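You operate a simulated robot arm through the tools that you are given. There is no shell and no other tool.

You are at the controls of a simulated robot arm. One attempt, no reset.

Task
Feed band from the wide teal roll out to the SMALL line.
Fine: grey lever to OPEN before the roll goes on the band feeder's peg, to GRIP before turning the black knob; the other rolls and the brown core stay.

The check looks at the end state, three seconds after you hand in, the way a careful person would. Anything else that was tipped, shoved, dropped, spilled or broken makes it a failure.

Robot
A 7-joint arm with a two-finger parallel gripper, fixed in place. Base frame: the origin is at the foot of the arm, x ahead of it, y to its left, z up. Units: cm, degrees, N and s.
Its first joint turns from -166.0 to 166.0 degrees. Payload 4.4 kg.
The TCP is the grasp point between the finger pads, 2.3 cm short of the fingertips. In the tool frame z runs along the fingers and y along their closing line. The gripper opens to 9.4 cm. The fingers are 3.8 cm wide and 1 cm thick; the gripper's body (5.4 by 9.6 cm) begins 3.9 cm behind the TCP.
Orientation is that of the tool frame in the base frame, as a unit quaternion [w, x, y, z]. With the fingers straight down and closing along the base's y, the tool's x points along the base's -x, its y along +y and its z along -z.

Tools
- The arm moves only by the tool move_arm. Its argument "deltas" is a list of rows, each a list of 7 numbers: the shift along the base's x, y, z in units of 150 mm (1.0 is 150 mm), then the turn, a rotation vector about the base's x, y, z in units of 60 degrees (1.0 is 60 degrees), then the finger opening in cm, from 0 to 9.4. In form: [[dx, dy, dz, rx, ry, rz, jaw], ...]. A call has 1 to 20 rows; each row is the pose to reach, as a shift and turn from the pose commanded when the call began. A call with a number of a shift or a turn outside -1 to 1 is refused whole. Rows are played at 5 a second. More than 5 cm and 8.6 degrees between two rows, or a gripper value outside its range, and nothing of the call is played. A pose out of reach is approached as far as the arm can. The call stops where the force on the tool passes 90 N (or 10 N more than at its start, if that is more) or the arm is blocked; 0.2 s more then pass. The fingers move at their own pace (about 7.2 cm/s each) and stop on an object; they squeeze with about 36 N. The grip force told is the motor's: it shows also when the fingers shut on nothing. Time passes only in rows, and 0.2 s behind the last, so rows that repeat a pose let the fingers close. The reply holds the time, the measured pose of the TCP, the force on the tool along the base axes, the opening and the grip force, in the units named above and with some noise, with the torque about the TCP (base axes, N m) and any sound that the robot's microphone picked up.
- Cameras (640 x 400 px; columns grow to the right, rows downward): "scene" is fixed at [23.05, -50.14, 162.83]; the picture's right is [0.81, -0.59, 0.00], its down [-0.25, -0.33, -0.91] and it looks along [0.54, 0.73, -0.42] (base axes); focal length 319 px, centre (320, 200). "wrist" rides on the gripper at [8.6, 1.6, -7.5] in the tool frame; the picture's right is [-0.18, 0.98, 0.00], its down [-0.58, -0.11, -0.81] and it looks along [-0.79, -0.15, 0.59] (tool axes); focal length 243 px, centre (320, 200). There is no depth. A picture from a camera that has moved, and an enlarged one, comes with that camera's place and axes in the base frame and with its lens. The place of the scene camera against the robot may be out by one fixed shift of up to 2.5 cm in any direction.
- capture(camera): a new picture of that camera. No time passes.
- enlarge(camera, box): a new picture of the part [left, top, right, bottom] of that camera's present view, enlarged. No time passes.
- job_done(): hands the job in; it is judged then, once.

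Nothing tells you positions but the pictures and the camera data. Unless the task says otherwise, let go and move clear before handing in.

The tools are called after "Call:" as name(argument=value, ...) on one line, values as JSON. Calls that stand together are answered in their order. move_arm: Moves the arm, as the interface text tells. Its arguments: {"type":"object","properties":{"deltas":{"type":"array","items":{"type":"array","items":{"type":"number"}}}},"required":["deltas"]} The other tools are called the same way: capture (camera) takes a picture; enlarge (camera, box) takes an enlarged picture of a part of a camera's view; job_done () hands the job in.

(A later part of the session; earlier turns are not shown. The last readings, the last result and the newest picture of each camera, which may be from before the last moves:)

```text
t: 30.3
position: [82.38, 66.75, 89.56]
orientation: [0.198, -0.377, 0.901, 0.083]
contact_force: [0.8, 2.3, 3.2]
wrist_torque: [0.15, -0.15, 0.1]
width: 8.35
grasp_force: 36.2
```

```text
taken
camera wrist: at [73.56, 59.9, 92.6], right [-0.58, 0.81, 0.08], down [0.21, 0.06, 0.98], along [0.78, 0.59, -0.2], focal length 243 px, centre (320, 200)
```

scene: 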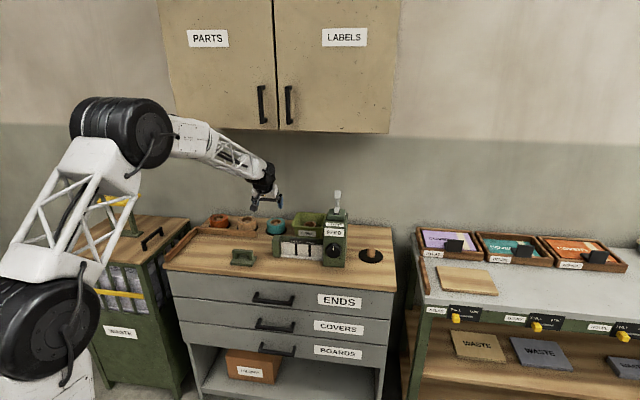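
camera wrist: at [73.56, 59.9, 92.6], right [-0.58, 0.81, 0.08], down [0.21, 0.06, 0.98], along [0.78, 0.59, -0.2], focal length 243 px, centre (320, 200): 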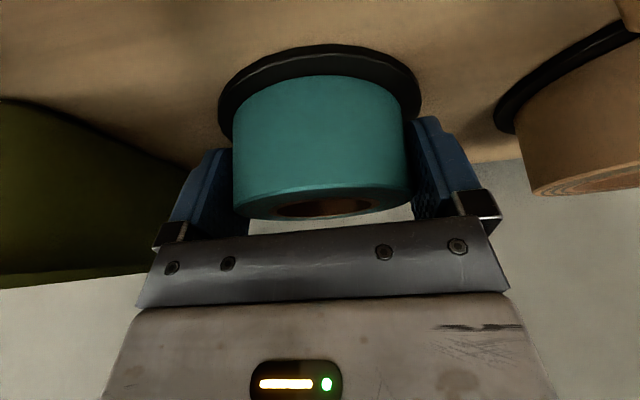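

The roll is held at 8.35 cm with full grip force. I'll lift it straight off its peg.

Call:
move_arm(deltas=[[0, 0, 0.06, 0, 0, 0, 7.0], [0, 0, 0.14, 0, 0, 0, 7.0], [0, 0, 0.24, 0, 0, 0, 7.0], [0, 0, 0.36, 0, 0, 0, 7.0], [0, 0, 0.48, 0, 0, 0, 7.0], [0, 0, 0.6, 0, 0, 0, 7.0]])

Call:
capture(camera="wrist")

Call:
enlarge(camera="scene", box=[205, 150, 325, 260])

```text
t: 31.7
position: [82.08, 66.75, 98.26]
orientation: [0.198, -0.377, 0.901, 0.082]
contact_force: [-0.1, -0.1, -1.9]
wrist_torque: [0.03, 0.01, 0.01]
width: 8.34
grasp_force: 35.9
```

```text
taken
camera wrist: at [73.38, 60.06, 101.52], right [-0.58, 0.81, 0.08], down [0.21, 0.06, 0.98], along [0.78, 0.59, -0.21], focal length 243 px, centre (320, 200)
```

wrist: 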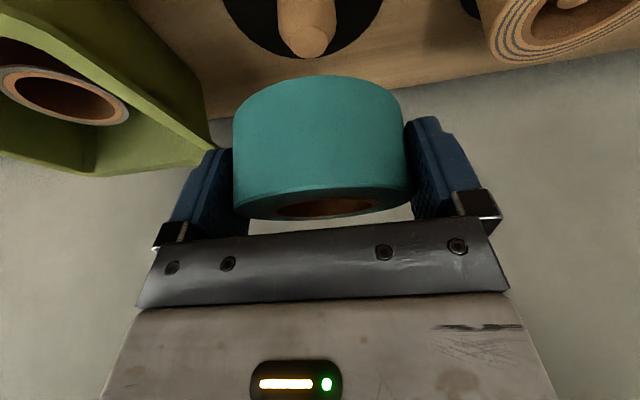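

```text
3.64 times, centred on (265, 205) of scene
camera zoom: at [23.05, -50.14, 162.83], right [0.81, -0.59, 0.0], down [-0.25, -0.33, -0.91], along [0.54, 0.73, -0.42], focal length 1161 px, centre (520, 182)
```

zoom: 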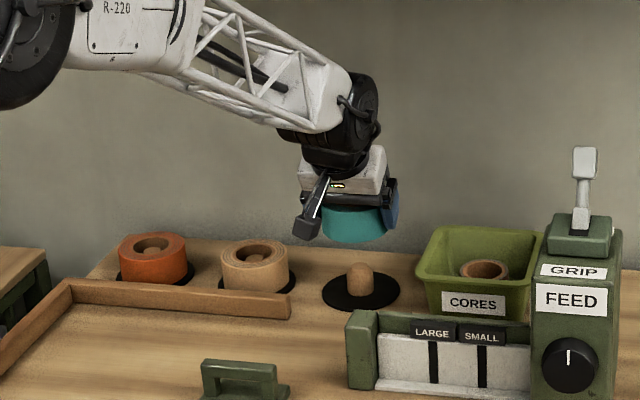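

The roll is off its peg and held level. Before leaving, I'll record how the empty peg looks from directly above, so I can match this view over the feeder's peg.

Call:
enlarge(camera="wrist", box=[200, 0, 420, 130])

Call:
move_arm(deltas=[[0, 0, 0, 0, 0, 0, 7.0]])

```text
2.91 times, centred on (310, 65) of wrist
camera zoom: at [73.38, 60.06, 101.52], right [-0.58, 0.81, 0.08], down [0.21, 0.06, 0.98], along [0.78, 0.59, -0.21], focal length 706 px, centre (349, 593)
```

zoom: 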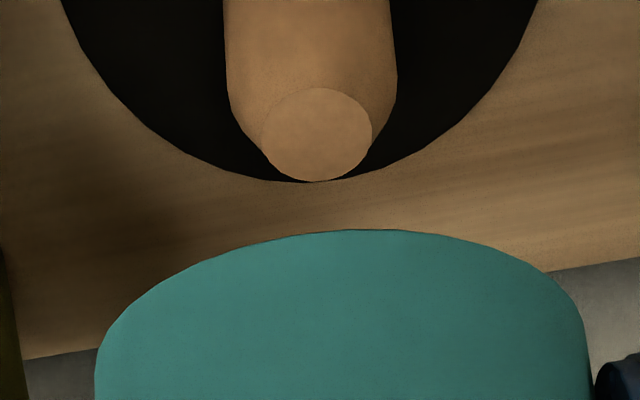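

```text
t: 32.1
position: [82.33, 66.77, 98.45]
orientation: [0.199, -0.376, 0.901, 0.082]
contact_force: [-0.1, 0.1, -0.1]
wrist_torque: [0.03, 0.03, -0.01]
width: 8.32
grasp_force: 36.4
```

The reference peg view is recorded. Now I'll back out from under the cabinet with the roll.

Call:
move_arm(deltas=[[-0.17, -0.17, 0.02, 0, 0, 0, 7.0], [-0.34, -0.34, 0.1, 0, 0, 0, 7.0], [-0.51, -0.51, 0.22, 0, 0, 0, 7.0], [-0.68, -0.68, 0.36, 0, 0, 0, 7.0], [-0.85, -0.85, 0.5, 0, 0, 0, 7.0]])

Call:
move_arm(deltas=[[-0.15, -0.15, 0.02, 0, 0, 0, 7.0], [-0.3, -0.3, 0.04, 0, 0, 0, 7.0], [-0.45, -0.45, 0.06, 0, 0, 0, 7.0], [-0.6, -0.6, 0.1, 0, 0, 0, 7.0], [-0.72, -0.72, 0.12, 0, 0, 0, 7.0], [-0.6, -0.9, 0.12, 0, 0, 0, 7.0]])

Call:
capture(camera="scene")

```text
t: 33.3
position: [69.49, 53.9, 106.08]
orientation: [0.196, -0.378, 0.901, 0.082]
contact_force: [0.6, -0.4, -1.8]
wrist_torque: [0.0, -0.02, -0.02]
width: 8.33
grasp_force: 36.2
```

```text
t: 34.7
position: [60.56, 40.58, 107.68]
orientation: [0.198, -0.377, 0.901, 0.083]
contact_force: [0.6, 0.2, 0.0]
wrist_torque: [-0.02, 0.01, 0.01]
width: 8.33
grasp_force: 36.5
```

```text
taken
```

scene: 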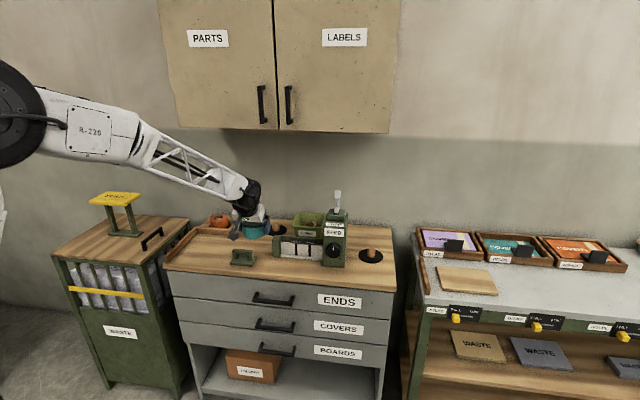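

The roll is in front of the bench at p≈71.5. I'll slide right at this depth, ahead of the feeder's front, toward the peg's column.

Call:
move_arm(deltas=[[0.19, -0.19, 0, 0, 0, 0, 7.0], [0.38, -0.38, 0, 0, 0, 0, 7.0], [0.58, -0.58, 0, 0, 0, 0, 7.0], [0.78, -0.78, 0, 0, 0, 0, 7.0], [0.98, -0.98, 0, 0, 0, 0, 7.0]])

Call:
move_arm(deltas=[[0.19, -0.19, 0, 0, 0, 0, 7.0], [0.38, -0.38, 0, 0, 0, 0, 7.0], [0.58, -0.58, 0, 0, 0, 0, 7.0], [0.78, -0.78, 0, 0, 0, 0, 7.0], [0.98, -0.98, 0, 0, 0, 0, 7.0]])

Call:
capture(camera="wrist")

Call:
capture(camera="scene")

```text
t: 35.9
position: [75.27, 25.55, 107.73]
orientation: [0.198, -0.378, 0.901, 0.082]
contact_force: [0.5, 0.2, -1.0]
wrist_torque: [0.02, 0.02, 0.0]
width: 8.31
grasp_force: 35.5
```

```text
t: 37.1
position: [89.87, 11.07, 107.91]
orientation: [0.198, -0.378, 0.901, 0.083]
contact_force: [-0.5, -0.6, -1.0]
wrist_torque: [-0.02, 0.0, 0.0]
width: 8.34
grasp_force: 35.5
```

```text
taken
camera wrist: at [81.09, 4.37, 110.96], right [-0.58, 0.81, 0.08], down [0.21, 0.06, 0.98], along [0.78, 0.59, -0.2], focal length 243 px, centre (320, 200)
```

wrist: 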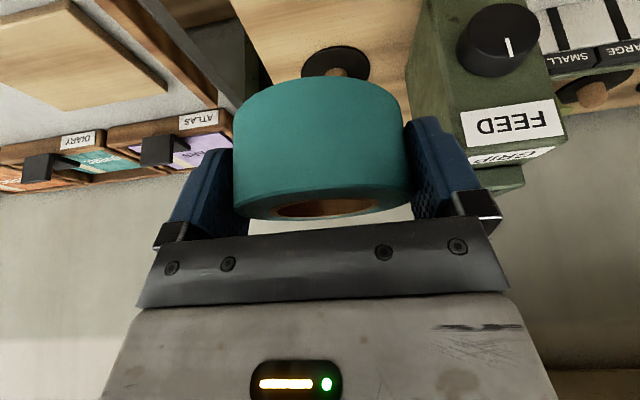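

```text
taken
```

scene: 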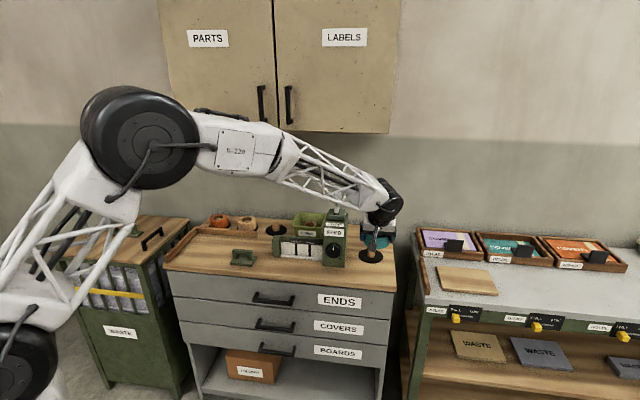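

The peg shows ahead at about p=89.5–90.5, q=54.8. I'll move in above and in front of it, then compare with the reference view.

Call:
move_arm(deltas=[[0.14, 0.155, -0.05, 0, 0, 0, 7.0], [0.28, 0.31, -0.1, 0, 0, 0, 7.0], [0.42, 0.466, -0.15, 0, 0, 0, 7.0], [0.56, 0.62, -0.2, 0, 0, 0, 7.0], [0.693, 0.778, -0.26, 0, 0, 0, 7.0]])

Call:
capture(camera="wrist")

Call:
enlarge(camera="wrist", box=[200, 0, 420, 130])

Call:
enlarge(camera="scene", box=[310, 150, 430, 270])

```text
t: 38.3
position: [100.54, 22.58, 103.98]
orientation: [0.197, -0.377, 0.901, 0.083]
contact_force: [0.4, 0.2, -1.1]
wrist_torque: [-0.05, 0.01, 0.01]
width: 8.3
grasp_force: 35.6
```

```text
taken
camera wrist: at [91.68, 15.88, 107.18], right [-0.58, 0.81, 0.08], down [0.21, 0.06, 0.98], along [0.78, 0.59, -0.2], focal length 243 px, centre (320, 200)
```

wrist: 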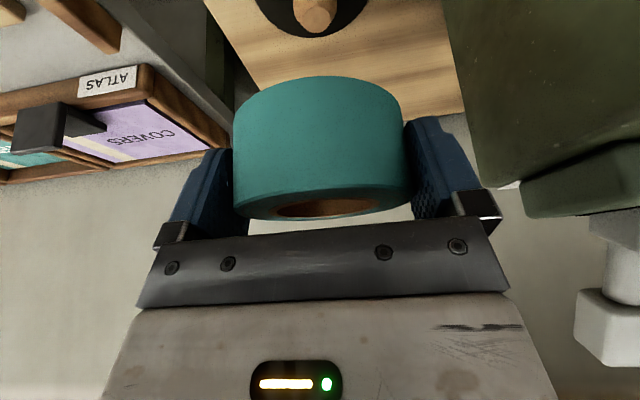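

```text
2.91 times, centred on (310, 65) of wrist
camera zoom: at [91.68, 15.88, 107.18], right [-0.58, 0.81, 0.08], down [0.21, 0.06, 0.98], along [0.78, 0.59, -0.2], focal length 706 px, centre (349, 593)
```

zoom: 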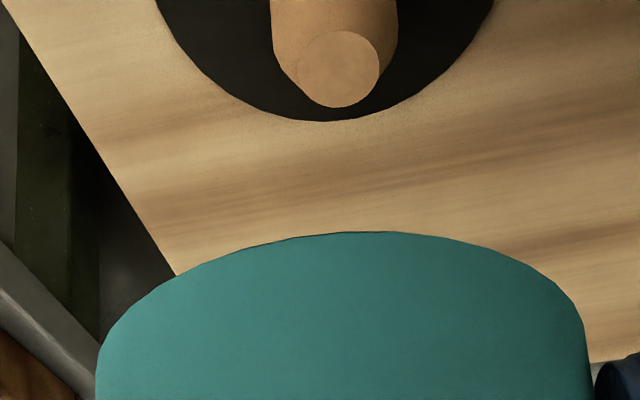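

```text
3.33 times, centred on (370, 210) of scene
camera zoom: at [23.05, -50.14, 162.83], right [0.81, -0.59, 0.0], down [-0.25, -0.33, -0.91], along [0.54, 0.73, -0.42], focal length 1065 px, centre (153, 167)
```

zoom: 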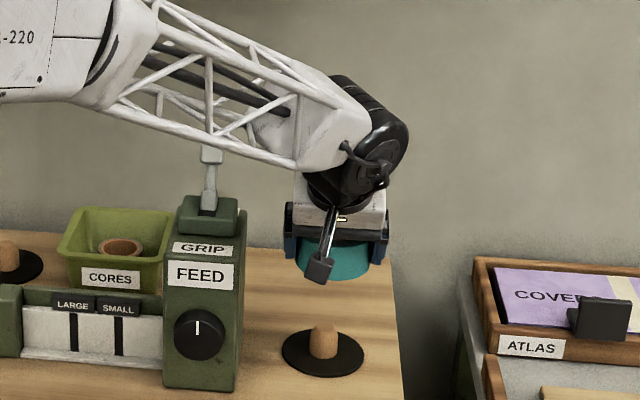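

Matching against the reference, the target is about p=90.85, q=54.97. I'll hover there at the same height as the reference view and compare directly.

Call:
move_arm(deltas=[[0.086, 0.093, -0.18, 0, 0, 0, 7.0], [0.1716, 0.1867, -0.369, 0, 0, 0, 7.0], [0.1716, 0.1867, -0.369, 0, 0, 0, 7.0]])

Call:
enlarge(camera="wrist", box=[200, 0, 420, 130])

Call:
enlarge(camera="scene", box=[310, 150, 430, 270])

```text
t: 39.1
position: [103.14, 25.57, 98.32]
orientation: [0.198, -0.377, 0.901, 0.083]
contact_force: [0.6, -0.4, -0.7]
wrist_torque: [-0.02, 0.01, 0.01]
width: 8.32
grasp_force: 36.2
```

```text
2.91 times, centred on (310, 65) of wrist
camera zoom: at [94.22, 18.83, 101.53], right [-0.58, 0.81, 0.08], down [0.21, 0.06, 0.98], along [0.78, 0.59, -0.21], focal length 706 px, centre (349, 593)
```

zoom: 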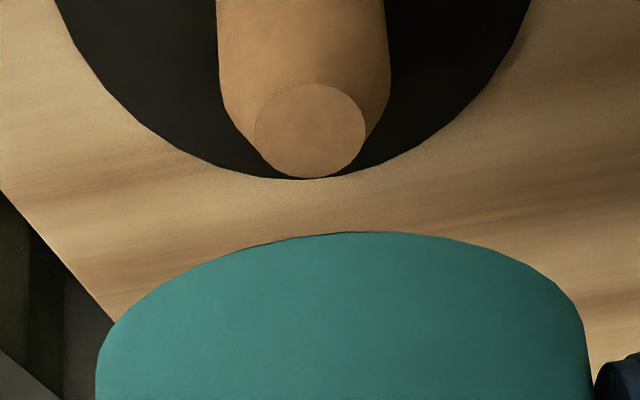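

```text
3.33 times, centred on (370, 210) of scene
camera zoom: at [23.05, -50.14, 162.83], right [0.81, -0.59, 0.0], down [-0.25, -0.33, -0.91], along [0.54, 0.73, -0.42], focal length 1065 px, centre (153, 167)
```

zoom: 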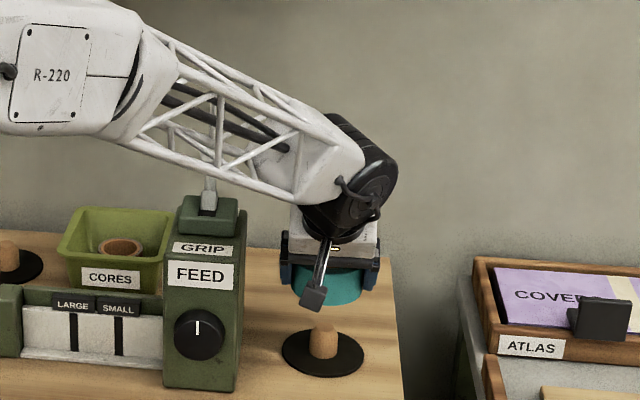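

The view matches the reference almost exactly. I'll apply a 1 mm correction and lower until the peg starts entering the core, then check forces.

Call:
move_arm(deltas=[[0.001, -0.0104, -0.1, 0, 0, 0, 7.0], [0.001, -0.0104, -0.2, 0, 0, 0, 7.0], [0.001, -0.0104, -0.28, 0, 0, 0, 7.0], [0.001, -0.0104, -0.35, 0, 0, 0, 7.0], [0.001, -0.0104, -0.4, 0, 0, 0, 7.0]])

Call:
capture(camera="wrist")

Call:
enlarge(camera="scene", box=[310, 150, 430, 270])

```text
t: 40.3
position: [103.02, 25.31, 92.39]
orientation: [0.198, -0.377, 0.901, 0.083]
contact_force: [-0.8, 0.2, -1.2]
wrist_torque: [-0.01, -0.02, -0.01]
width: 8.34
grasp_force: 35.8
```

```text
taken
camera wrist: at [94.12, 18.61, 95.49], right [-0.58, 0.81, 0.08], down [0.21, 0.06, 0.98], along [0.78, 0.59, -0.2], focal length 243 px, centre (320, 200)
```

wrist: 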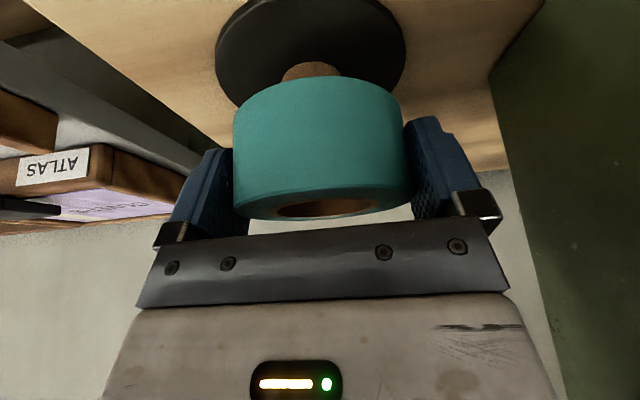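

```text
3.33 times, centred on (370, 210) of scene
camera zoom: at [23.05, -50.14, 162.83], right [0.81, -0.59, 0.0], down [-0.25, -0.33, -0.91], along [0.54, 0.73, -0.42], focal length 1065 px, centre (153, 167)
```

zoom: 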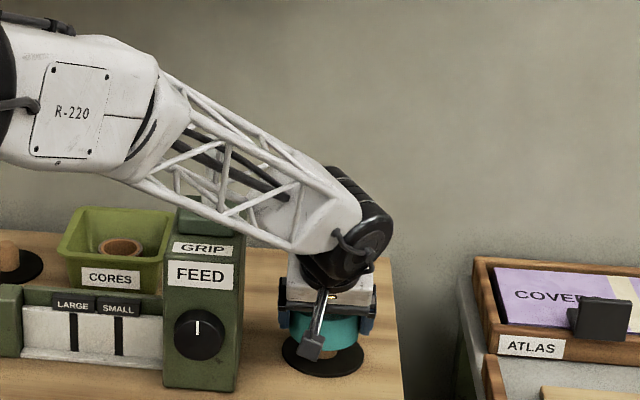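

The peg is entering the core with no contact force. I'll lower the remaining ~2.7 cm.

Call:
move_arm(deltas=[[0, 0, -0.06, 0, 0, 0, 7.0], [0, 0, -0.11, 0, 0, 0, 7.0], [0, 0, -0.15, 0, 0, 0, 7.0], [0, 0, -0.178, 0, 0, 0, 7.0]])

Call:
capture(camera="wrist")

Call:
enlarge(camera="scene", box=[310, 150, 430, 270])

```text
t: 41.3
position: [102.89, 25.33, 89.71]
orientation: [0.197, -0.379, 0.9, 0.083]
contact_force: [0.0, -0.4, -0.3]
wrist_torque: [0.0, -0.01, 0.0]
width: 8.32
grasp_force: 35.8
```

```text
taken
camera wrist: at [94.1, 18.64, 92.79], right [-0.58, 0.81, 0.08], down [0.21, 0.06, 0.98], along [0.78, 0.59, -0.2], focal length 243 px, centre (320, 200)
```

wrist: 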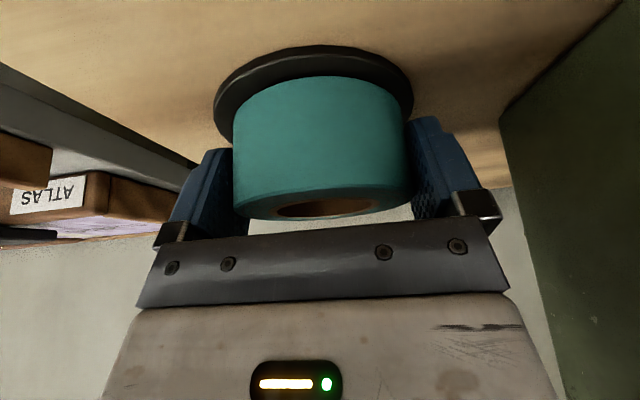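

```text
3.33 times, centred on (370, 210) of scene
camera zoom: at [23.05, -50.14, 162.83], right [0.81, -0.59, 0.0], down [-0.25, -0.33, -0.91], along [0.54, 0.73, -0.42], focal length 1065 px, centre (153, 167)
```

zoom: 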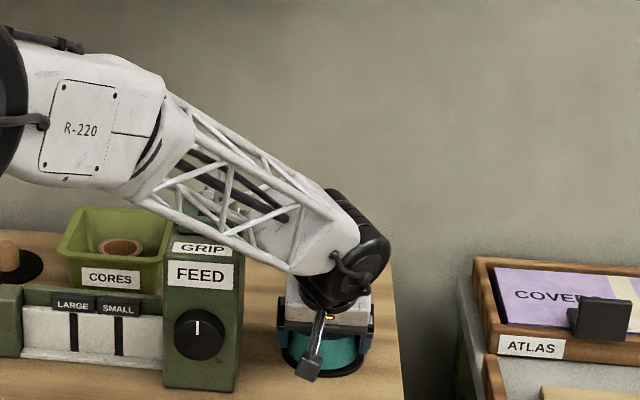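

The roll is down on the disc. I'll ease the last millimetre, open the jaws and lift away vertically.

Call:
move_arm(deltas=[[0, 0, -0.01, 0, 0, 0, 7.0], [0, 0, -0.01, 0, 0, 0, 9.4], [0, 0, -0.01, 0, 0, 0, 9.4], [0, 0, -0.01, 0, 0, 0, 9.4]])

Call:
capture(camera="wrist")

```text
t: 42.3
position: [102.98, 25.29, 89.6]
orientation: [0.199, -0.377, 0.901, 0.083]
contact_force: [0.5, 0.7, -0.7]
wrist_torque: [0.02, -0.01, -0.02]
width: 9.4
grasp_force: 0.1
```

```text
taken
camera wrist: at [94.09, 18.67, 92.68], right [-0.58, 0.81, 0.08], down [0.21, 0.06, 0.98], along [0.78, 0.59, -0.21], focal length 243 px, centre (320, 200)
```

wrist: 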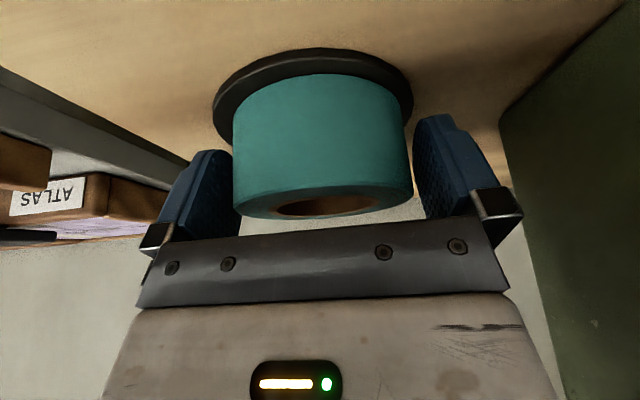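

Released; the roll stays on its peg. I'll rise straight up and check.

Call:
move_arm(deltas=[[0, 0.002, 0.1, 0, 0, 0, 9.4], [0, 0.002, 0.22, 0, 0, 0, 9.4], [0, 0.002, 0.4, 0, 0, 0, 9.4], [0, 0.002, 0.6, 0, 0, 0, 9.4], [-0.1, -0.1, 0.8, 0, 0, 0, 9.4], [-0.25, -0.25, 1.0, 0, 0, 0, 9.4]])

Call:
capture(camera="wrist")

Call:
enlarge(camera="scene", box=[270, 180, 400, 270])

```text
t: 43.7
position: [99.01, 21.53, 104.65]
orientation: [0.198, -0.377, 0.901, 0.084]
contact_force: [-0.5, 0.1, -0.4]
wrist_torque: [0.06, 0.0, 0.01]
width: 9.42
grasp_force: 0.2
```

```text
taken
camera wrist: at [90.17, 14.81, 107.81], right [-0.58, 0.81, 0.08], down [0.21, 0.06, 0.98], along [0.78, 0.59, -0.21], focal length 243 px, centre (320, 200)
```

wrist: 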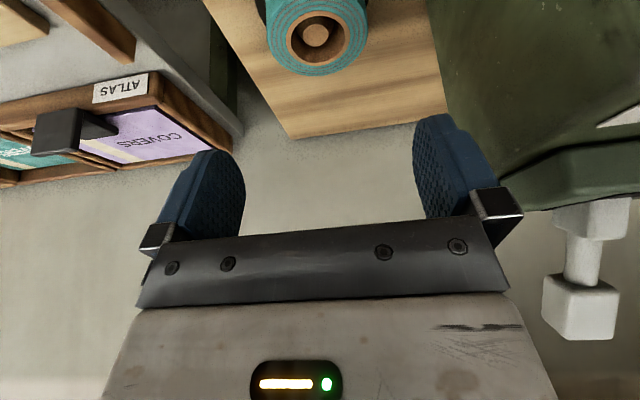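

```text
4.44 times, centred on (335, 225) of scene
camera zoom: at [23.05, -50.14, 162.83], right [0.81, -0.59, 0.0], down [-0.25, -0.33, -0.91], along [0.54, 0.73, -0.42], focal length 1419 px, centre (253, 89)
```

zoom: 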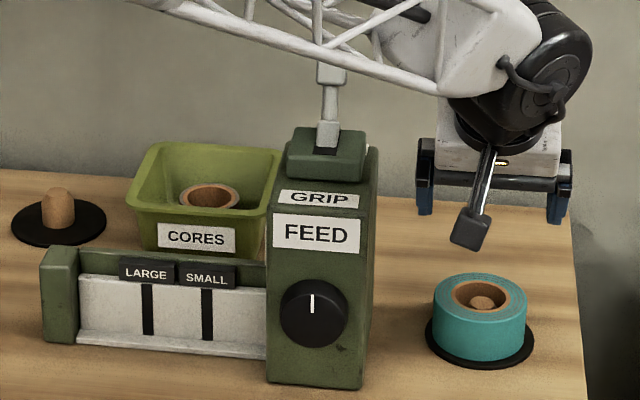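

The roll is properly on the feeder's peg. Next, lever to GRIP: I'll rise and return to the staging spot in front of and above the lever head.

Call:
move_arm(deltas=[[-0.03, -0.03, 0.25, 0, 0, 0, 7], [-0.06, 0.0, 0.5, 0, 0, 0, 6], [-0.13, 0.15, 0.75, 0, 0, 0, 6], [-0.2, 0.3, 1.0, 0, 0, 0, 6], [-0.3, 0.5, 1.0, 0, 0, 0, 6], [-0.42, 0.7, 1.0, 0, 0, 0, 6], [-0.506, 0.823, 1.0, 0, 0, 0, 6]])

Call:
capture(camera="wrist")

```text
t: 45.3
position: [91.71, 33.86, 119.68]
orientation: [0.198, -0.377, 0.901, 0.083]
contact_force: [0.0, 0.4, 0.3]
wrist_torque: [0.0, -0.05, 0.02]
width: 6.0
grasp_force: 0.0
```

```text
taken
camera wrist: at [82.83, 27.12, 122.74], right [-0.58, 0.81, 0.08], down [0.21, 0.06, 0.98], along [0.78, 0.59, -0.21], focal length 243 px, centre (320, 200)
```

wrist: 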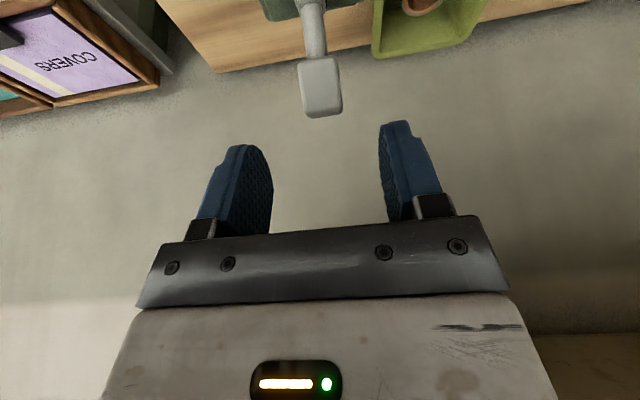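

The lever head is centred between the fingers again. I'll move over it and close.

Call:
move_arm(deltas=[[0.09, 0.088, -0.19, 0, 0, 0, 6], [0.18, 0.178, -0.38, 0, 0, 0, 6], [0.276, 0.271, -0.56, 0, 0, 0, 6], [0.276, 0.271, -0.56, 0, 0, 0, 6], [0.276, 0.271, -0.56, 0, 0, 0, 2], [0.276, 0.271, -0.56, 0, 0, 0, 2], [0.276, 0.271, -0.56, 0, 0, 0, 2]])

Call:
capture(camera="wrist")

```text
t: 46.9
position: [95.69, 38.06, 111.14]
orientation: [0.198, -0.378, 0.901, 0.083]
contact_force: [-8.7, 12.3, 8.5]
wrist_torque: [0.09, 0.11, -0.65]
width: 2.57
grasp_force: 44.4
```

```text
taken
camera wrist: at [86.83, 31.33, 114.3], right [-0.58, 0.81, 0.08], down [0.21, 0.06, 0.98], along [0.78, 0.59, -0.2], focal length 243 px, centre (320, 200)
```

wrist: 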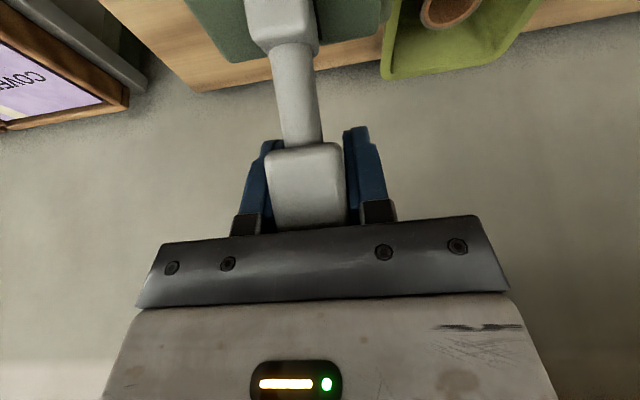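

The lever is gripped. I'll pull it forward along its arc toward GRIP.

Call:
move_arm(deltas=[[-0.0424, -0.033, 0.027, 0, 0, 0, 2], [-0.0801, -0.0707, 0.053, 0, 0, 0, 2], [-0.1273, -0.1179, 0.08, 0, 0, 0, 2], [-0.1744, -0.165, 0.093, 0, 0, 0, 2], [-0.2215, -0.2121, 0.1, 0, 0, 0, 2], [-0.2687, -0.2593, 0.1, 0, 0, 0, 2], [-0.3158, -0.3064, 0.087, 0, 0, 0, 2], [-0.3535, -0.3441, 0.073, 0, 0, 0, 2], [-0.3912, -0.3818, 0.053, 0, 0, 0, 2], [-0.4101, -0.4007, 0.047, 0, 0, 0, 2]])

Call:
capture(camera="wrist")

```text
t: 49.1
position: [89.63, 31.97, 111.95]
orientation: [0.197, -0.378, 0.901, 0.084]
contact_force: [14.9, -5.3, 2.2]
wrist_torque: [-0.01, -0.11, -0.14]
width: 2.67
grasp_force: 7.4
```

```text
taken
camera wrist: at [80.78, 25.31, 115.0], right [-0.58, 0.81, 0.08], down [0.21, 0.06, 0.98], along [0.78, 0.59, -0.2], focal length 243 px, centre (320, 200)
```

wrist: 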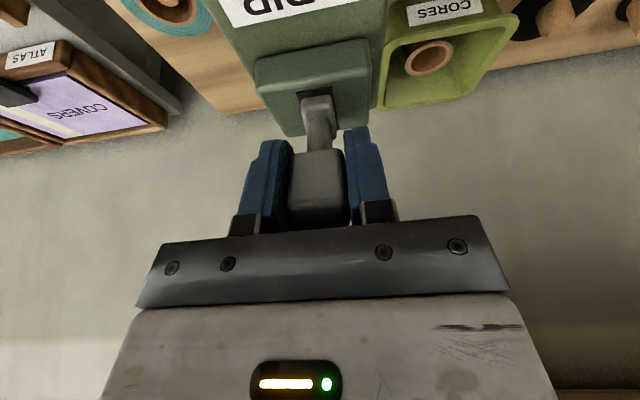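

The lever is forward again, near its original place. I'll press a little more to confirm the GRIP stop.

Call:
move_arm(deltas=[[-0.012, -0.012, -0.004, 0, 0, 0, 2], [-0.026, -0.026, -0.01, 0, 0, 0, 2], [-0.04, -0.04, -0.015, 0, 0, 0, 2], [-0.055, -0.055, -0.02, 0, 0, 0, 2], [-0.07, -0.07, -0.025, 0, 0, 0, 2]])

Call:
capture(camera="wrist")

```text
t: 50.3
position: [88.52, 30.9, 111.32]
orientation: [0.199, -0.377, 0.901, 0.083]
contact_force: [17.7, -7.6, 0.6]
wrist_torque: [-0.02, -0.05, -0.25]
width: 2.79
grasp_force: 8.4
```

```text
taken
camera wrist: at [79.66, 24.25, 114.57], right [-0.58, 0.81, 0.08], down [0.21, 0.06, 0.98], along [0.78, 0.59, -0.21], focal length 243 px, centre (320, 200)
```

wrist: 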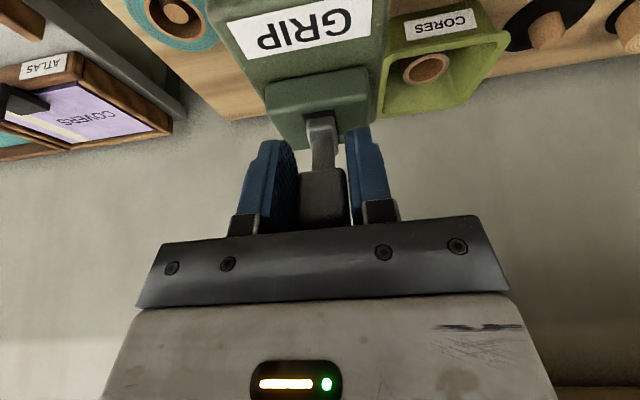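

The grip loosened to one side and the fingers slid along the head. I'll recentre on it, clamp fully, and pull once more for the stop.

Call:
move_arm(deltas=[[0, 0, 0.0, 0, 0, 0, 5], [0.036, 0.025, 0.02, 0, 0, 0, 5], [0.0707, 0.0519, 0.03, 0, 0, 0, 5], [0.0707, 0.0519, 0.03, 0, 0, 0, 2], [0.0707, 0.0519, 0.03, 0, 0, 0, 2], [0.0707, 0.0519, 0.03, 0, 0, 0, 2]])

Call:
capture(camera="wrist")

```text
t: 51.7
position: [89.47, 31.85, 112.02]
orientation: [0.197, -0.378, 0.9, 0.084]
contact_force: [-27.6, 14.9, 3.3]
wrist_torque: [-0.54, 0.08, -1.12]
width: 2.58
grasp_force: 45.0
```

```text
taken
camera wrist: at [80.71, 25.18, 115.06], right [-0.58, 0.81, 0.08], down [0.21, 0.06, 0.98], along [0.78, 0.59, -0.21], focal length 243 px, centre (320, 200)
```

wrist: 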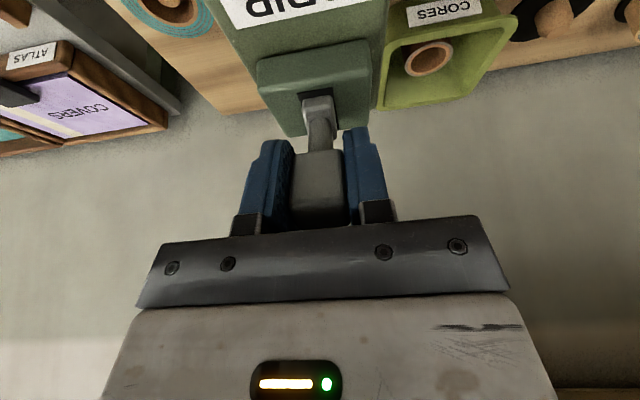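

Fully clamped now. Pulling forward once more.

Call:
move_arm(deltas=[[-0.018, -0.01, 0, 0, 0, 0, 2], [-0.033, -0.025, -0.004, 0, 0, 0, 2], [-0.049, -0.041, -0.01, 0, 0, 0, 2], [-0.065, -0.057, -0.015, 0, 0, 0, 2]])

Call:
capture(camera="wrist")

```text
t: 52.7
position: [88.61, 30.92, 111.69]
orientation: [0.198, -0.376, 0.901, 0.083]
contact_force: [-8.1, 12.4, 1.6]
wrist_torque: [-0.28, 0.02, -0.09]
width: 2.62
grasp_force: 7.6
```

```text
taken
camera wrist: at [79.73, 24.18, 114.8], right [-0.58, 0.81, 0.08], down [0.21, 0.06, 0.98], along [0.78, 0.59, -0.21], focal length 243 px, centre (320, 200)
```

wrist: 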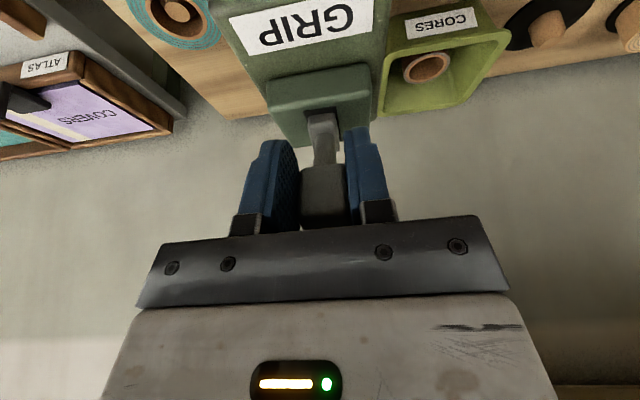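

The fingers slid off while the lever stayed put, so it's against its GRIP stop. I'll open, retreat, and compare with the starting picture.

Call:
move_arm(deltas=[[0, 0, 0, 0, 0, 0, 6], [0, 0, 0, 0, 0, 0, 6], [0, 0, 0.1, 0, 0, 0, 6], [-0.05, -0.05, 0.3, 0, 0, 0, 6], [-0.15, -0.15, 0.5, 0, 0, 0, 6], [-0.3, -0.3, 0.65, 0, 0, 0, 6], [-0.48, -0.48, 0.7, 0, 0, 0, 6], [-0.66, -0.66, 0.7, 0, 0, 0, 6], [-0.84, -0.84, 0.7, 0, 0, 0, 6]])

Call:
enlarge(camera="scene", box=[310, 190, 390, 240])

Call:
enlarge(camera="scene", box=[260, 190, 388, 275])

Call:
capture(camera="wrist")

```text
t: 54.7
position: [75.97, 17.86, 122.17]
orientation: [0.197, -0.377, 0.901, 0.083]
contact_force: [1.2, -0.5, 0.4]
wrist_torque: [-0.03, -0.01, 0.0]
width: 5.98
grasp_force: 0.2
```

```text
8.00 times, centred on (350, 215) of scene
camera zoom: at [23.05, -50.14, 162.83], right [0.81, -0.59, 0.0], down [-0.25, -0.33, -0.91], along [0.54, 0.73, -0.42], focal length 2555 px, centre (80, 80)
```

zoom: 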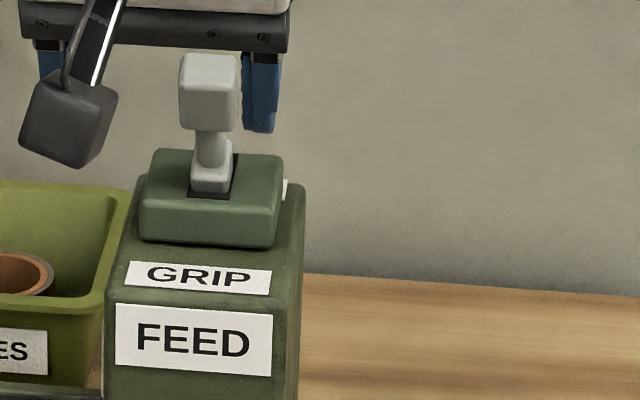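

```text
4.71 times, centred on (324, 232) of scene
camera zoom: at [23.05, -50.14, 162.83], right [0.81, -0.59, 0.0], down [-0.25, -0.33, -0.91], along [0.54, 0.73, -0.42], focal length 1503 px, centre (301, 47)
```

zoom: 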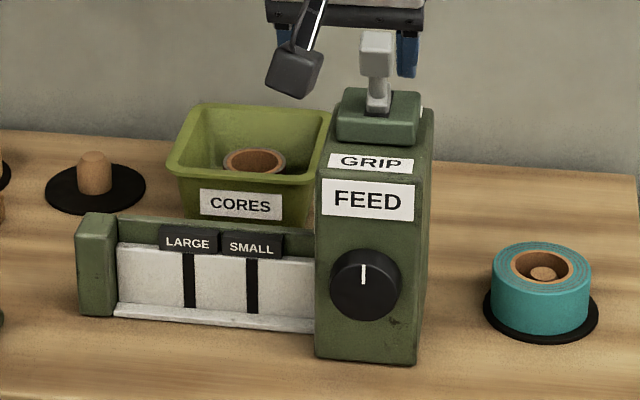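

```text
taken
camera wrist: at [67.18, 11.36, 125.34], right [-0.58, 0.81, 0.08], down [0.21, 0.06, 0.98], along [0.78, 0.59, -0.21], focal length 243 px, centre (320, 200)
```

wrist: 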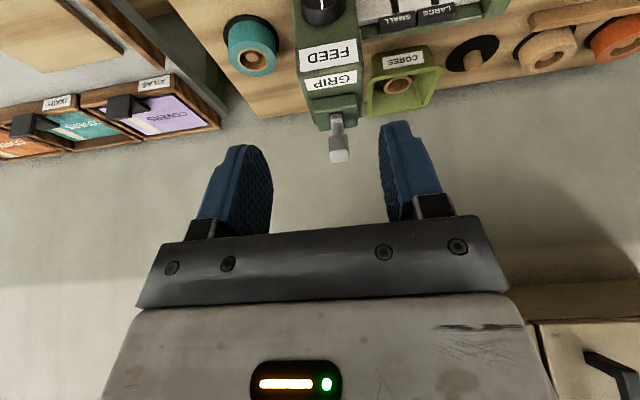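

The lever sits exactly as it did at the start, in GRIP. Now I'll take a close look at the black knob for direction hints before posing for it.

Call:
enlarge(camera="scene", box=[315, 230, 355, 270])

Call:
enlarge(camera="wrist", box=[280, 0, 480, 80])

Call:
enlarge(camera="scene", box=[265, 225, 345, 275])

```text
10.00 times, centred on (335, 250) of scene
camera zoom: at [23.05, -50.14, 162.83], right [0.81, -0.59, 0.0], down [-0.25, -0.33, -0.91], along [0.54, 0.73, -0.42], focal length 3194 px, centre (170, -300)
```

zoom: 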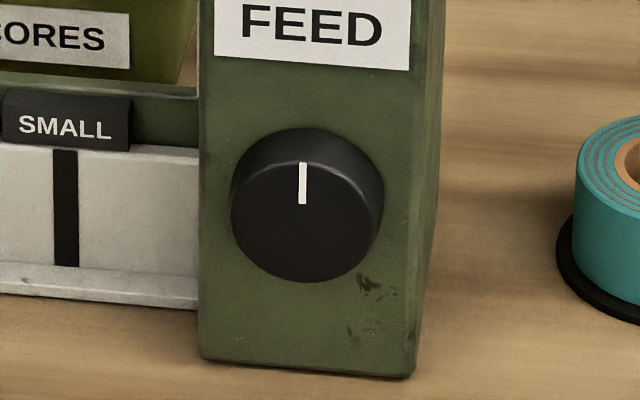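

```text
3.20 times, centred on (380, 40) of wrist
camera zoom: at [67.18, 11.36, 125.34], right [-0.58, 0.81, 0.08], down [0.21, 0.06, 0.98], along [0.78, 0.59, -0.21], focal length 776 px, centre (128, 712)
```

zoom: 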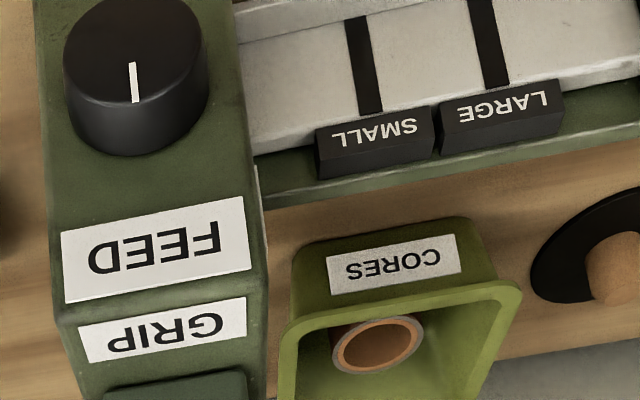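

```text
8.00 times, centred on (305, 250) of scene
camera zoom: at [23.05, -50.14, 162.83], right [0.81, -0.59, 0.0], down [-0.25, -0.33, -0.91], along [0.54, 0.73, -0.42], focal length 2555 px, centre (440, -200)
```

zoom: 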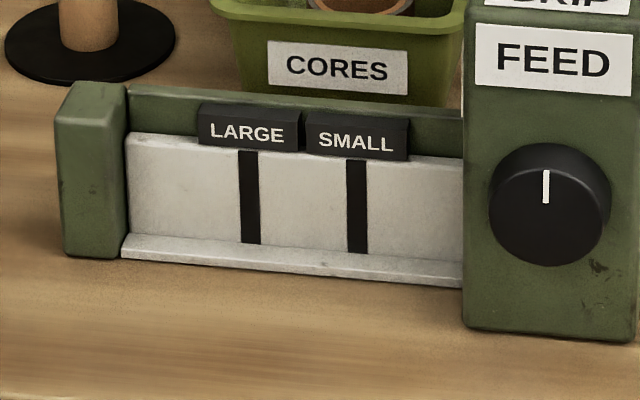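

The knob's face centre is at about p=79.6, q=40.75, z=94.2, diameter ≈5.4 cm, pointer straight up. I'll level the tool so it points straight at the feeder, still well in front and above.

Call:
move_arm(deltas=[[-0.05, -0.05, -0.05, 0.096, -0.096, 0, 6], [-0.1, -0.1, -0.1, 0.191, -0.191, 0, 6.5], [-0.15, -0.15, -0.15, 0.287, -0.287, 0, 7], [-0.2, -0.2, -0.2, 0.383, -0.383, 0, 7.5], [-0.25, -0.25, -0.25, 0.479, -0.479, 0, 8], [-0.28, -0.28, -0.3, 0.574, -0.574, 0, 8], [-0.3, -0.3, -0.35, 0.67, -0.67, 0, 8], [-0.3, -0.3, -0.4, 0.768, -0.768, 0, 8]])

Call:
capture(camera="scene")

```text
t: 56.5
position: [71.3, 13.76, 116.24]
orientation: [0.654, -0.274, 0.651, 0.269]
contact_force: [0.0, -0.1, 0.7]
wrist_torque: [-0.01, 0.01, 0.02]
width: 8.0
grasp_force: 0.0
```

```text
taken
```

scene: 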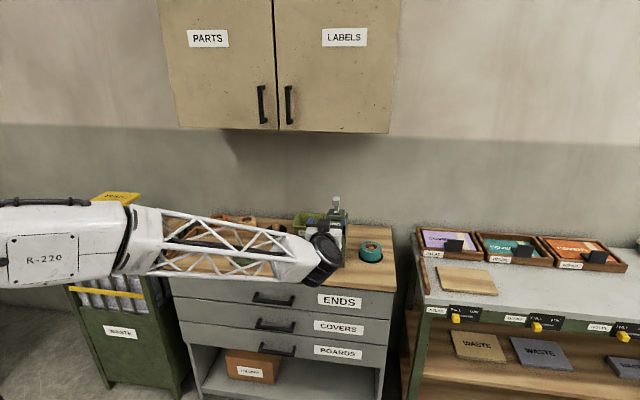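

The tool is level. I'll spin it so the camera ends up on the right side, where it can look left past the knob at the SMALL/LARGE window.

Call:
move_arm(deltas=[[0, 0, 0, -0.0884, -0.0884, 0, 8], [0, 0, 0, -0.1768, -0.1768, 0, 8], [0, 0, 0, -0.2652, -0.2652, 0, 8], [0, 0, 0, -0.3536, -0.3536, 0, 8], [0, 0, 0, -0.442, -0.442, 0, 8], [0, 0, 0, -0.5303, -0.5303, 0, 8]])

Call:
move_arm(deltas=[[0, 0, 0, -0.0884, -0.0884, 0, 8], [0, 0, 0, -0.1768, -0.1768, 0, 8], [0, 0, 0, -0.2652, -0.2652, 0, 8], [0, 0, 0, -0.3536, -0.3536, 0, 8], [0, 0, 0, -0.442, -0.442, 0, 8], [0, 0, 0, -0.5303, -0.5303, 0, 8]])

Call:
capture(camera="wrist")

Call:
capture(camera="scene")

```text
t: 57.9
position: [71.48, 13.79, 116.22]
orientation: [0.706, -0.503, 0.499, -0.002]
contact_force: [-0.5, -0.3, -0.1]
wrist_torque: [0.04, 0.01, 0.04]
width: 8.01
grasp_force: 0.1
```

```text
t: 59.3
position: [69.54, 14.72, 129.8]
orientation: [-0.618, 0.676, -0.337, 0.217]
contact_force: [-0.3, 0.2, -0.1]
wrist_torque: [0.0, -0.05, -0.04]
width: 8.01
grasp_force: 0.0
out of reach, approached as far as the arm can: row 2, 3, 4, 5, 6
```

```text
taken
camera wrist: at [69.92, 3.38, 128.11], right [-0.31, 0.13, -0.94], down [-0.95, -0.14, 0.29], along [-0.09, 0.98, 0.16], focal length 243 px, centre (320, 200)
```

wrist: 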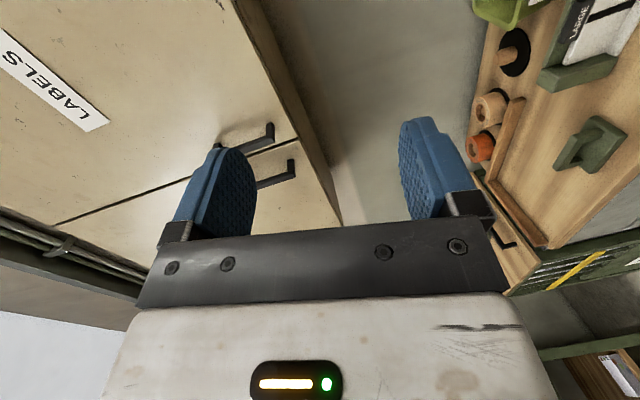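

```text
taken
```

scene: 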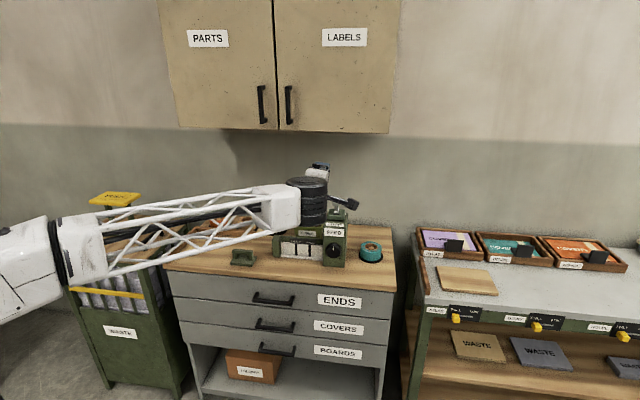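

That direction hit the wrist's joint limit and the tool drifted upward, touching nothing. I'll return to the last good pose, then spin the other way.

Call:
move_arm(deltas=[[0.0215, -0.0103, -0.151, 0.0888, 0.0578, -0.0052, 8], [0.043, -0.0207, -0.302, 0.1777, 0.1157, -0.0103, 8], [0.0645, -0.031, -0.4525, 0.2665, 0.1735, -0.0155, 8], [0.086, -0.0413, -0.603, 0.3553, 0.2313, -0.0207, 8], [0.1075, -0.0517, -0.754, 0.4442, 0.2892, -0.0258, 8], [0.129, -0.062, -0.905, 0.533, 0.347, -0.031, 8]])

```text
t: 60.7
position: [71.27, 13.79, 116.06]
orientation: [0.707, -0.501, 0.499, -0.001]
contact_force: [-0.8, -0.2, 0.7]
wrist_torque: [-0.01, 0.01, 0.01]
width: 8.01
grasp_force: 0.1
```

Recovered. Now spinning the other way (clockwise as seen from the front), 75° per call, watching for limits.

Call:
move_arm(deltas=[[0, 0, 0, 0.0982, 0.0982, 0, 8], [0, 0, 0, 0.1964, 0.1964, 0, 8], [0, 0, 0, 0.2946, 0.2946, 0, 8], [0, 0, 0, 0.3928, 0.3928, 0, 8], [0, 0, 0, 0.491, 0.491, 0, 8], [0, 0, 0, 0.5892, 0.5892, 0, 8], [0, 0, 0, 0.6874, 0.6874, 0, 8], [0, 0, 0, 0.7856, 0.7856, 0, 8], [0, 0, 0, 0.8839, 0.8839, 0, 8]])

Call:
move_arm(deltas=[[0, 0, 0, 0.0982, 0.0982, 0, 8], [0, 0, 0, 0.1964, 0.1964, 0, 8], [0, 0, 0, 0.2946, 0.2946, 0, 8], [0, 0, 0, 0.3928, 0.3928, 0, 8], [0, 0, 0, 0.491, 0.491, 0, 8], [0, 0, 0, 0.5892, 0.5892, 0, 8], [0, 0, 0, 0.6874, 0.6874, 0, 8], [0, 0, 0, 0.7856, 0.7856, 0, 8], [0, 0, 0, 0.8839, 0.8839, 0, 8]])

Call:
capture(camera="wrist")

```text
t: 62.7
position: [71.5, 13.95, 116.12]
orientation: [0.562, -0.094, 0.7, 0.431]
contact_force: [-0.8, -0.3, 0.4]
wrist_torque: [-0.05, 0.0, -0.01]
width: 8.01
grasp_force: 0.0
```

```text
t: 64.7
position: [71.34, 13.8, 116.06]
orientation: [0.184, 0.352, 0.613, 0.683]
contact_force: [0.2, 0.0, -0.4]
wrist_torque: [0.01, 0.01, -0.01]
width: 7.98
grasp_force: 0.0
```

```text
taken
camera wrist: at [60.48, 14.23, 119.84], right [0.3, -0.3, 0.9], down [-0.19, -0.95, -0.26], along [0.93, -0.1, -0.35], focal length 243 px, centre (320, 200)
```

wrist: 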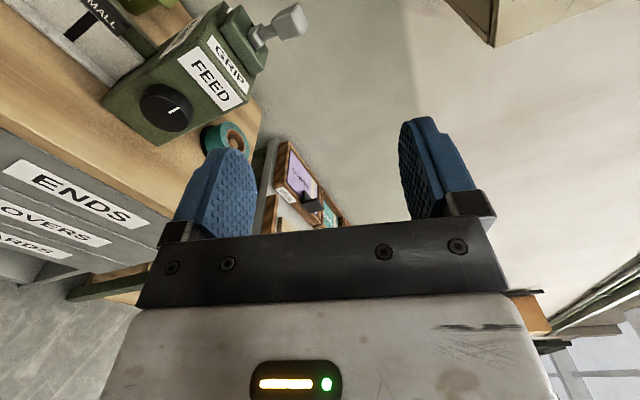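

Both calls went through; the spin is about 105° now. I'll add the last 75° so the camera is on top.

Call:
move_arm(deltas=[[0, 0, 0, 0.0982, 0.0982, 0, 8], [0, 0, 0, 0.1964, 0.1964, 0, 8], [0, 0, 0, 0.2946, 0.2946, 0, 8], [0, 0, 0, 0.3928, 0.3928, 0, 8], [0, 0, 0, 0.491, 0.491, 0, 8], [0, 0, 0, 0.5892, 0.5892, 0, 8], [0, 0, 0, 0.6874, 0.6874, 0, 8], [0, 0, 0, 0.7856, 0.7856, 0, 8], [0, 0, 0, 0.8839, 0.8839, 0, 8]])

Call:
capture(camera="wrist")

Call:
capture(camera="scene")

```text
t: 66.7
position: [71.26, 13.94, 116.09]
orientation: [-0.269, 0.653, 0.27, 0.654]
contact_force: [-0.5, 0.5, 0.1]
wrist_torque: [0.03, 0.0, 0.01]
width: 8.0
grasp_force: 0.1
```

```text
taken
camera wrist: at [67.25, 7.48, 124.7], right [0.69, -0.7, -0.18], down [-0.65, -0.49, -0.58], along [0.32, 0.52, -0.79], focal length 243 px, centre (320, 200)
```

wrist: 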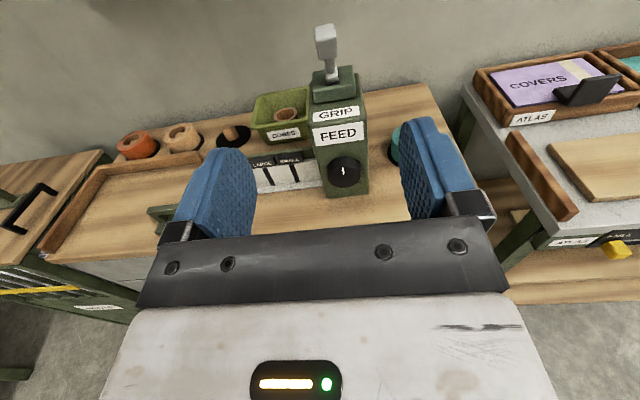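

```text
taken
```

scene: 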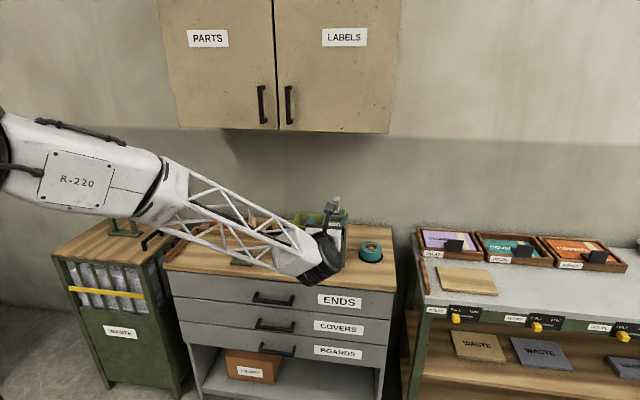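

A clear upright view now: knob, window and lines all visible. Let me enlarge it to get the knob's position accurately.

Call:
enlarge(camera="wrist", box=[240, 120, 400, 220])

```text
4.00 times, centred on (320, 170) of wrist
camera zoom: at [67.25, 7.48, 124.7], right [0.69, -0.7, -0.18], down [-0.65, -0.49, -0.58], along [0.32, 0.52, -0.79], focal length 970 px, centre (320, 320)
```

zoom: 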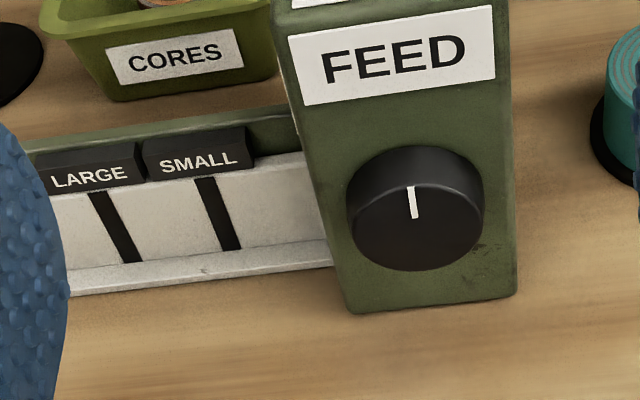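

The knob centre refines to p≈79.6, q≈40.6, z≈94.4; the feeder's front face is at p≈82.4. I'll lower to knob height, then move toward it.

Call:
move_arm(deltas=[[0, 0, -0.2, 0, 0, 0, 8], [0, 0, -0.45, 0, 0, 0, 8], [0, 0, -0.7, 0, 0, 0, 8], [0, 0, -0.95, 0, 0, 0, 8]])

Call:
move_arm(deltas=[[0.05, 0.05, -0.2, 0, 0, 0, 8], [0.16, 0.15, -0.4, 0, 0, 0, 8], [0.3, 0.29, -0.5, 0, 0, 0, 8], [0.45, 0.44, -0.5, 0, 0, 0, 8]])

Call:
capture(camera="wrist")

Call:
capture(camera="scene")

```text
t: 67.7
position: [71.41, 14.01, 101.8]
orientation: [-0.268, 0.652, 0.272, 0.655]
contact_force: [0.9, 0.8, -0.1]
wrist_torque: [-0.01, 0.01, 0.02]
width: 8.01
grasp_force: 0.0
```

```text
t: 68.7
position: [78.05, 20.61, 94.24]
orientation: [-0.268, 0.653, 0.272, 0.654]
contact_force: [0.1, -0.4, 0.4]
wrist_torque: [-0.03, 0.03, -0.02]
width: 8.01
grasp_force: 0.0
```

```text
taken
camera wrist: at [73.94, 14.19, 102.84], right [0.69, -0.7, -0.18], down [-0.65, -0.49, -0.58], along [0.32, 0.52, -0.79], focal length 243 px, centre (320, 200)
```

wrist: 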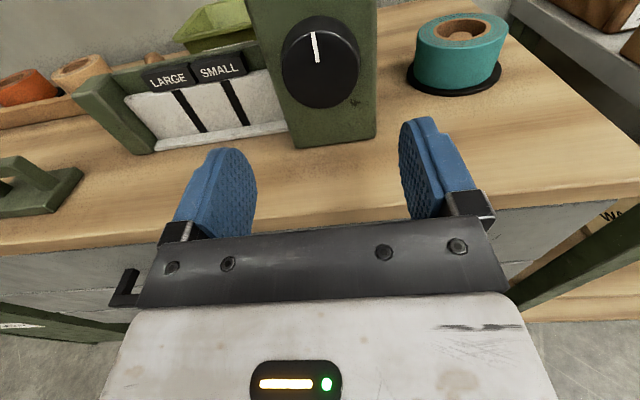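

```text
taken
```

scene: 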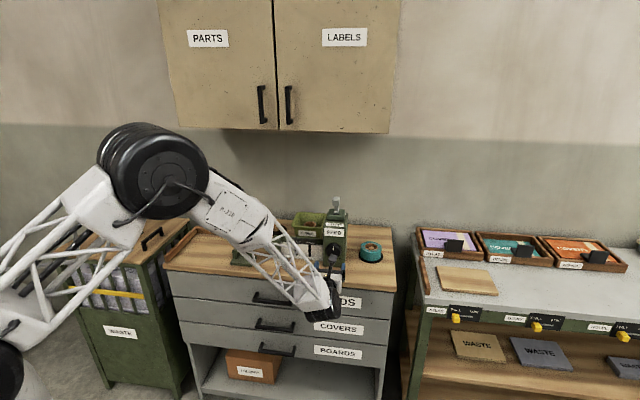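

I'm at knob height, 10 cm in front. Let me enlarge to refine the vertical alignment.

Call:
enlarge(camera="wrist", box=[240, 0, 400, 160])

```text
2.50 times, centred on (320, 80) of wrist
camera zoom: at [73.94, 14.19, 102.84], right [0.69, -0.7, -0.18], down [-0.65, -0.49, -0.58], along [0.32, 0.52, -0.79], focal length 606 px, centre (320, 500)
```

zoom: 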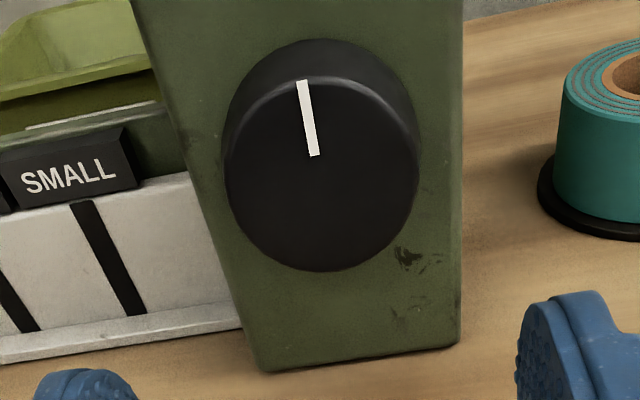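

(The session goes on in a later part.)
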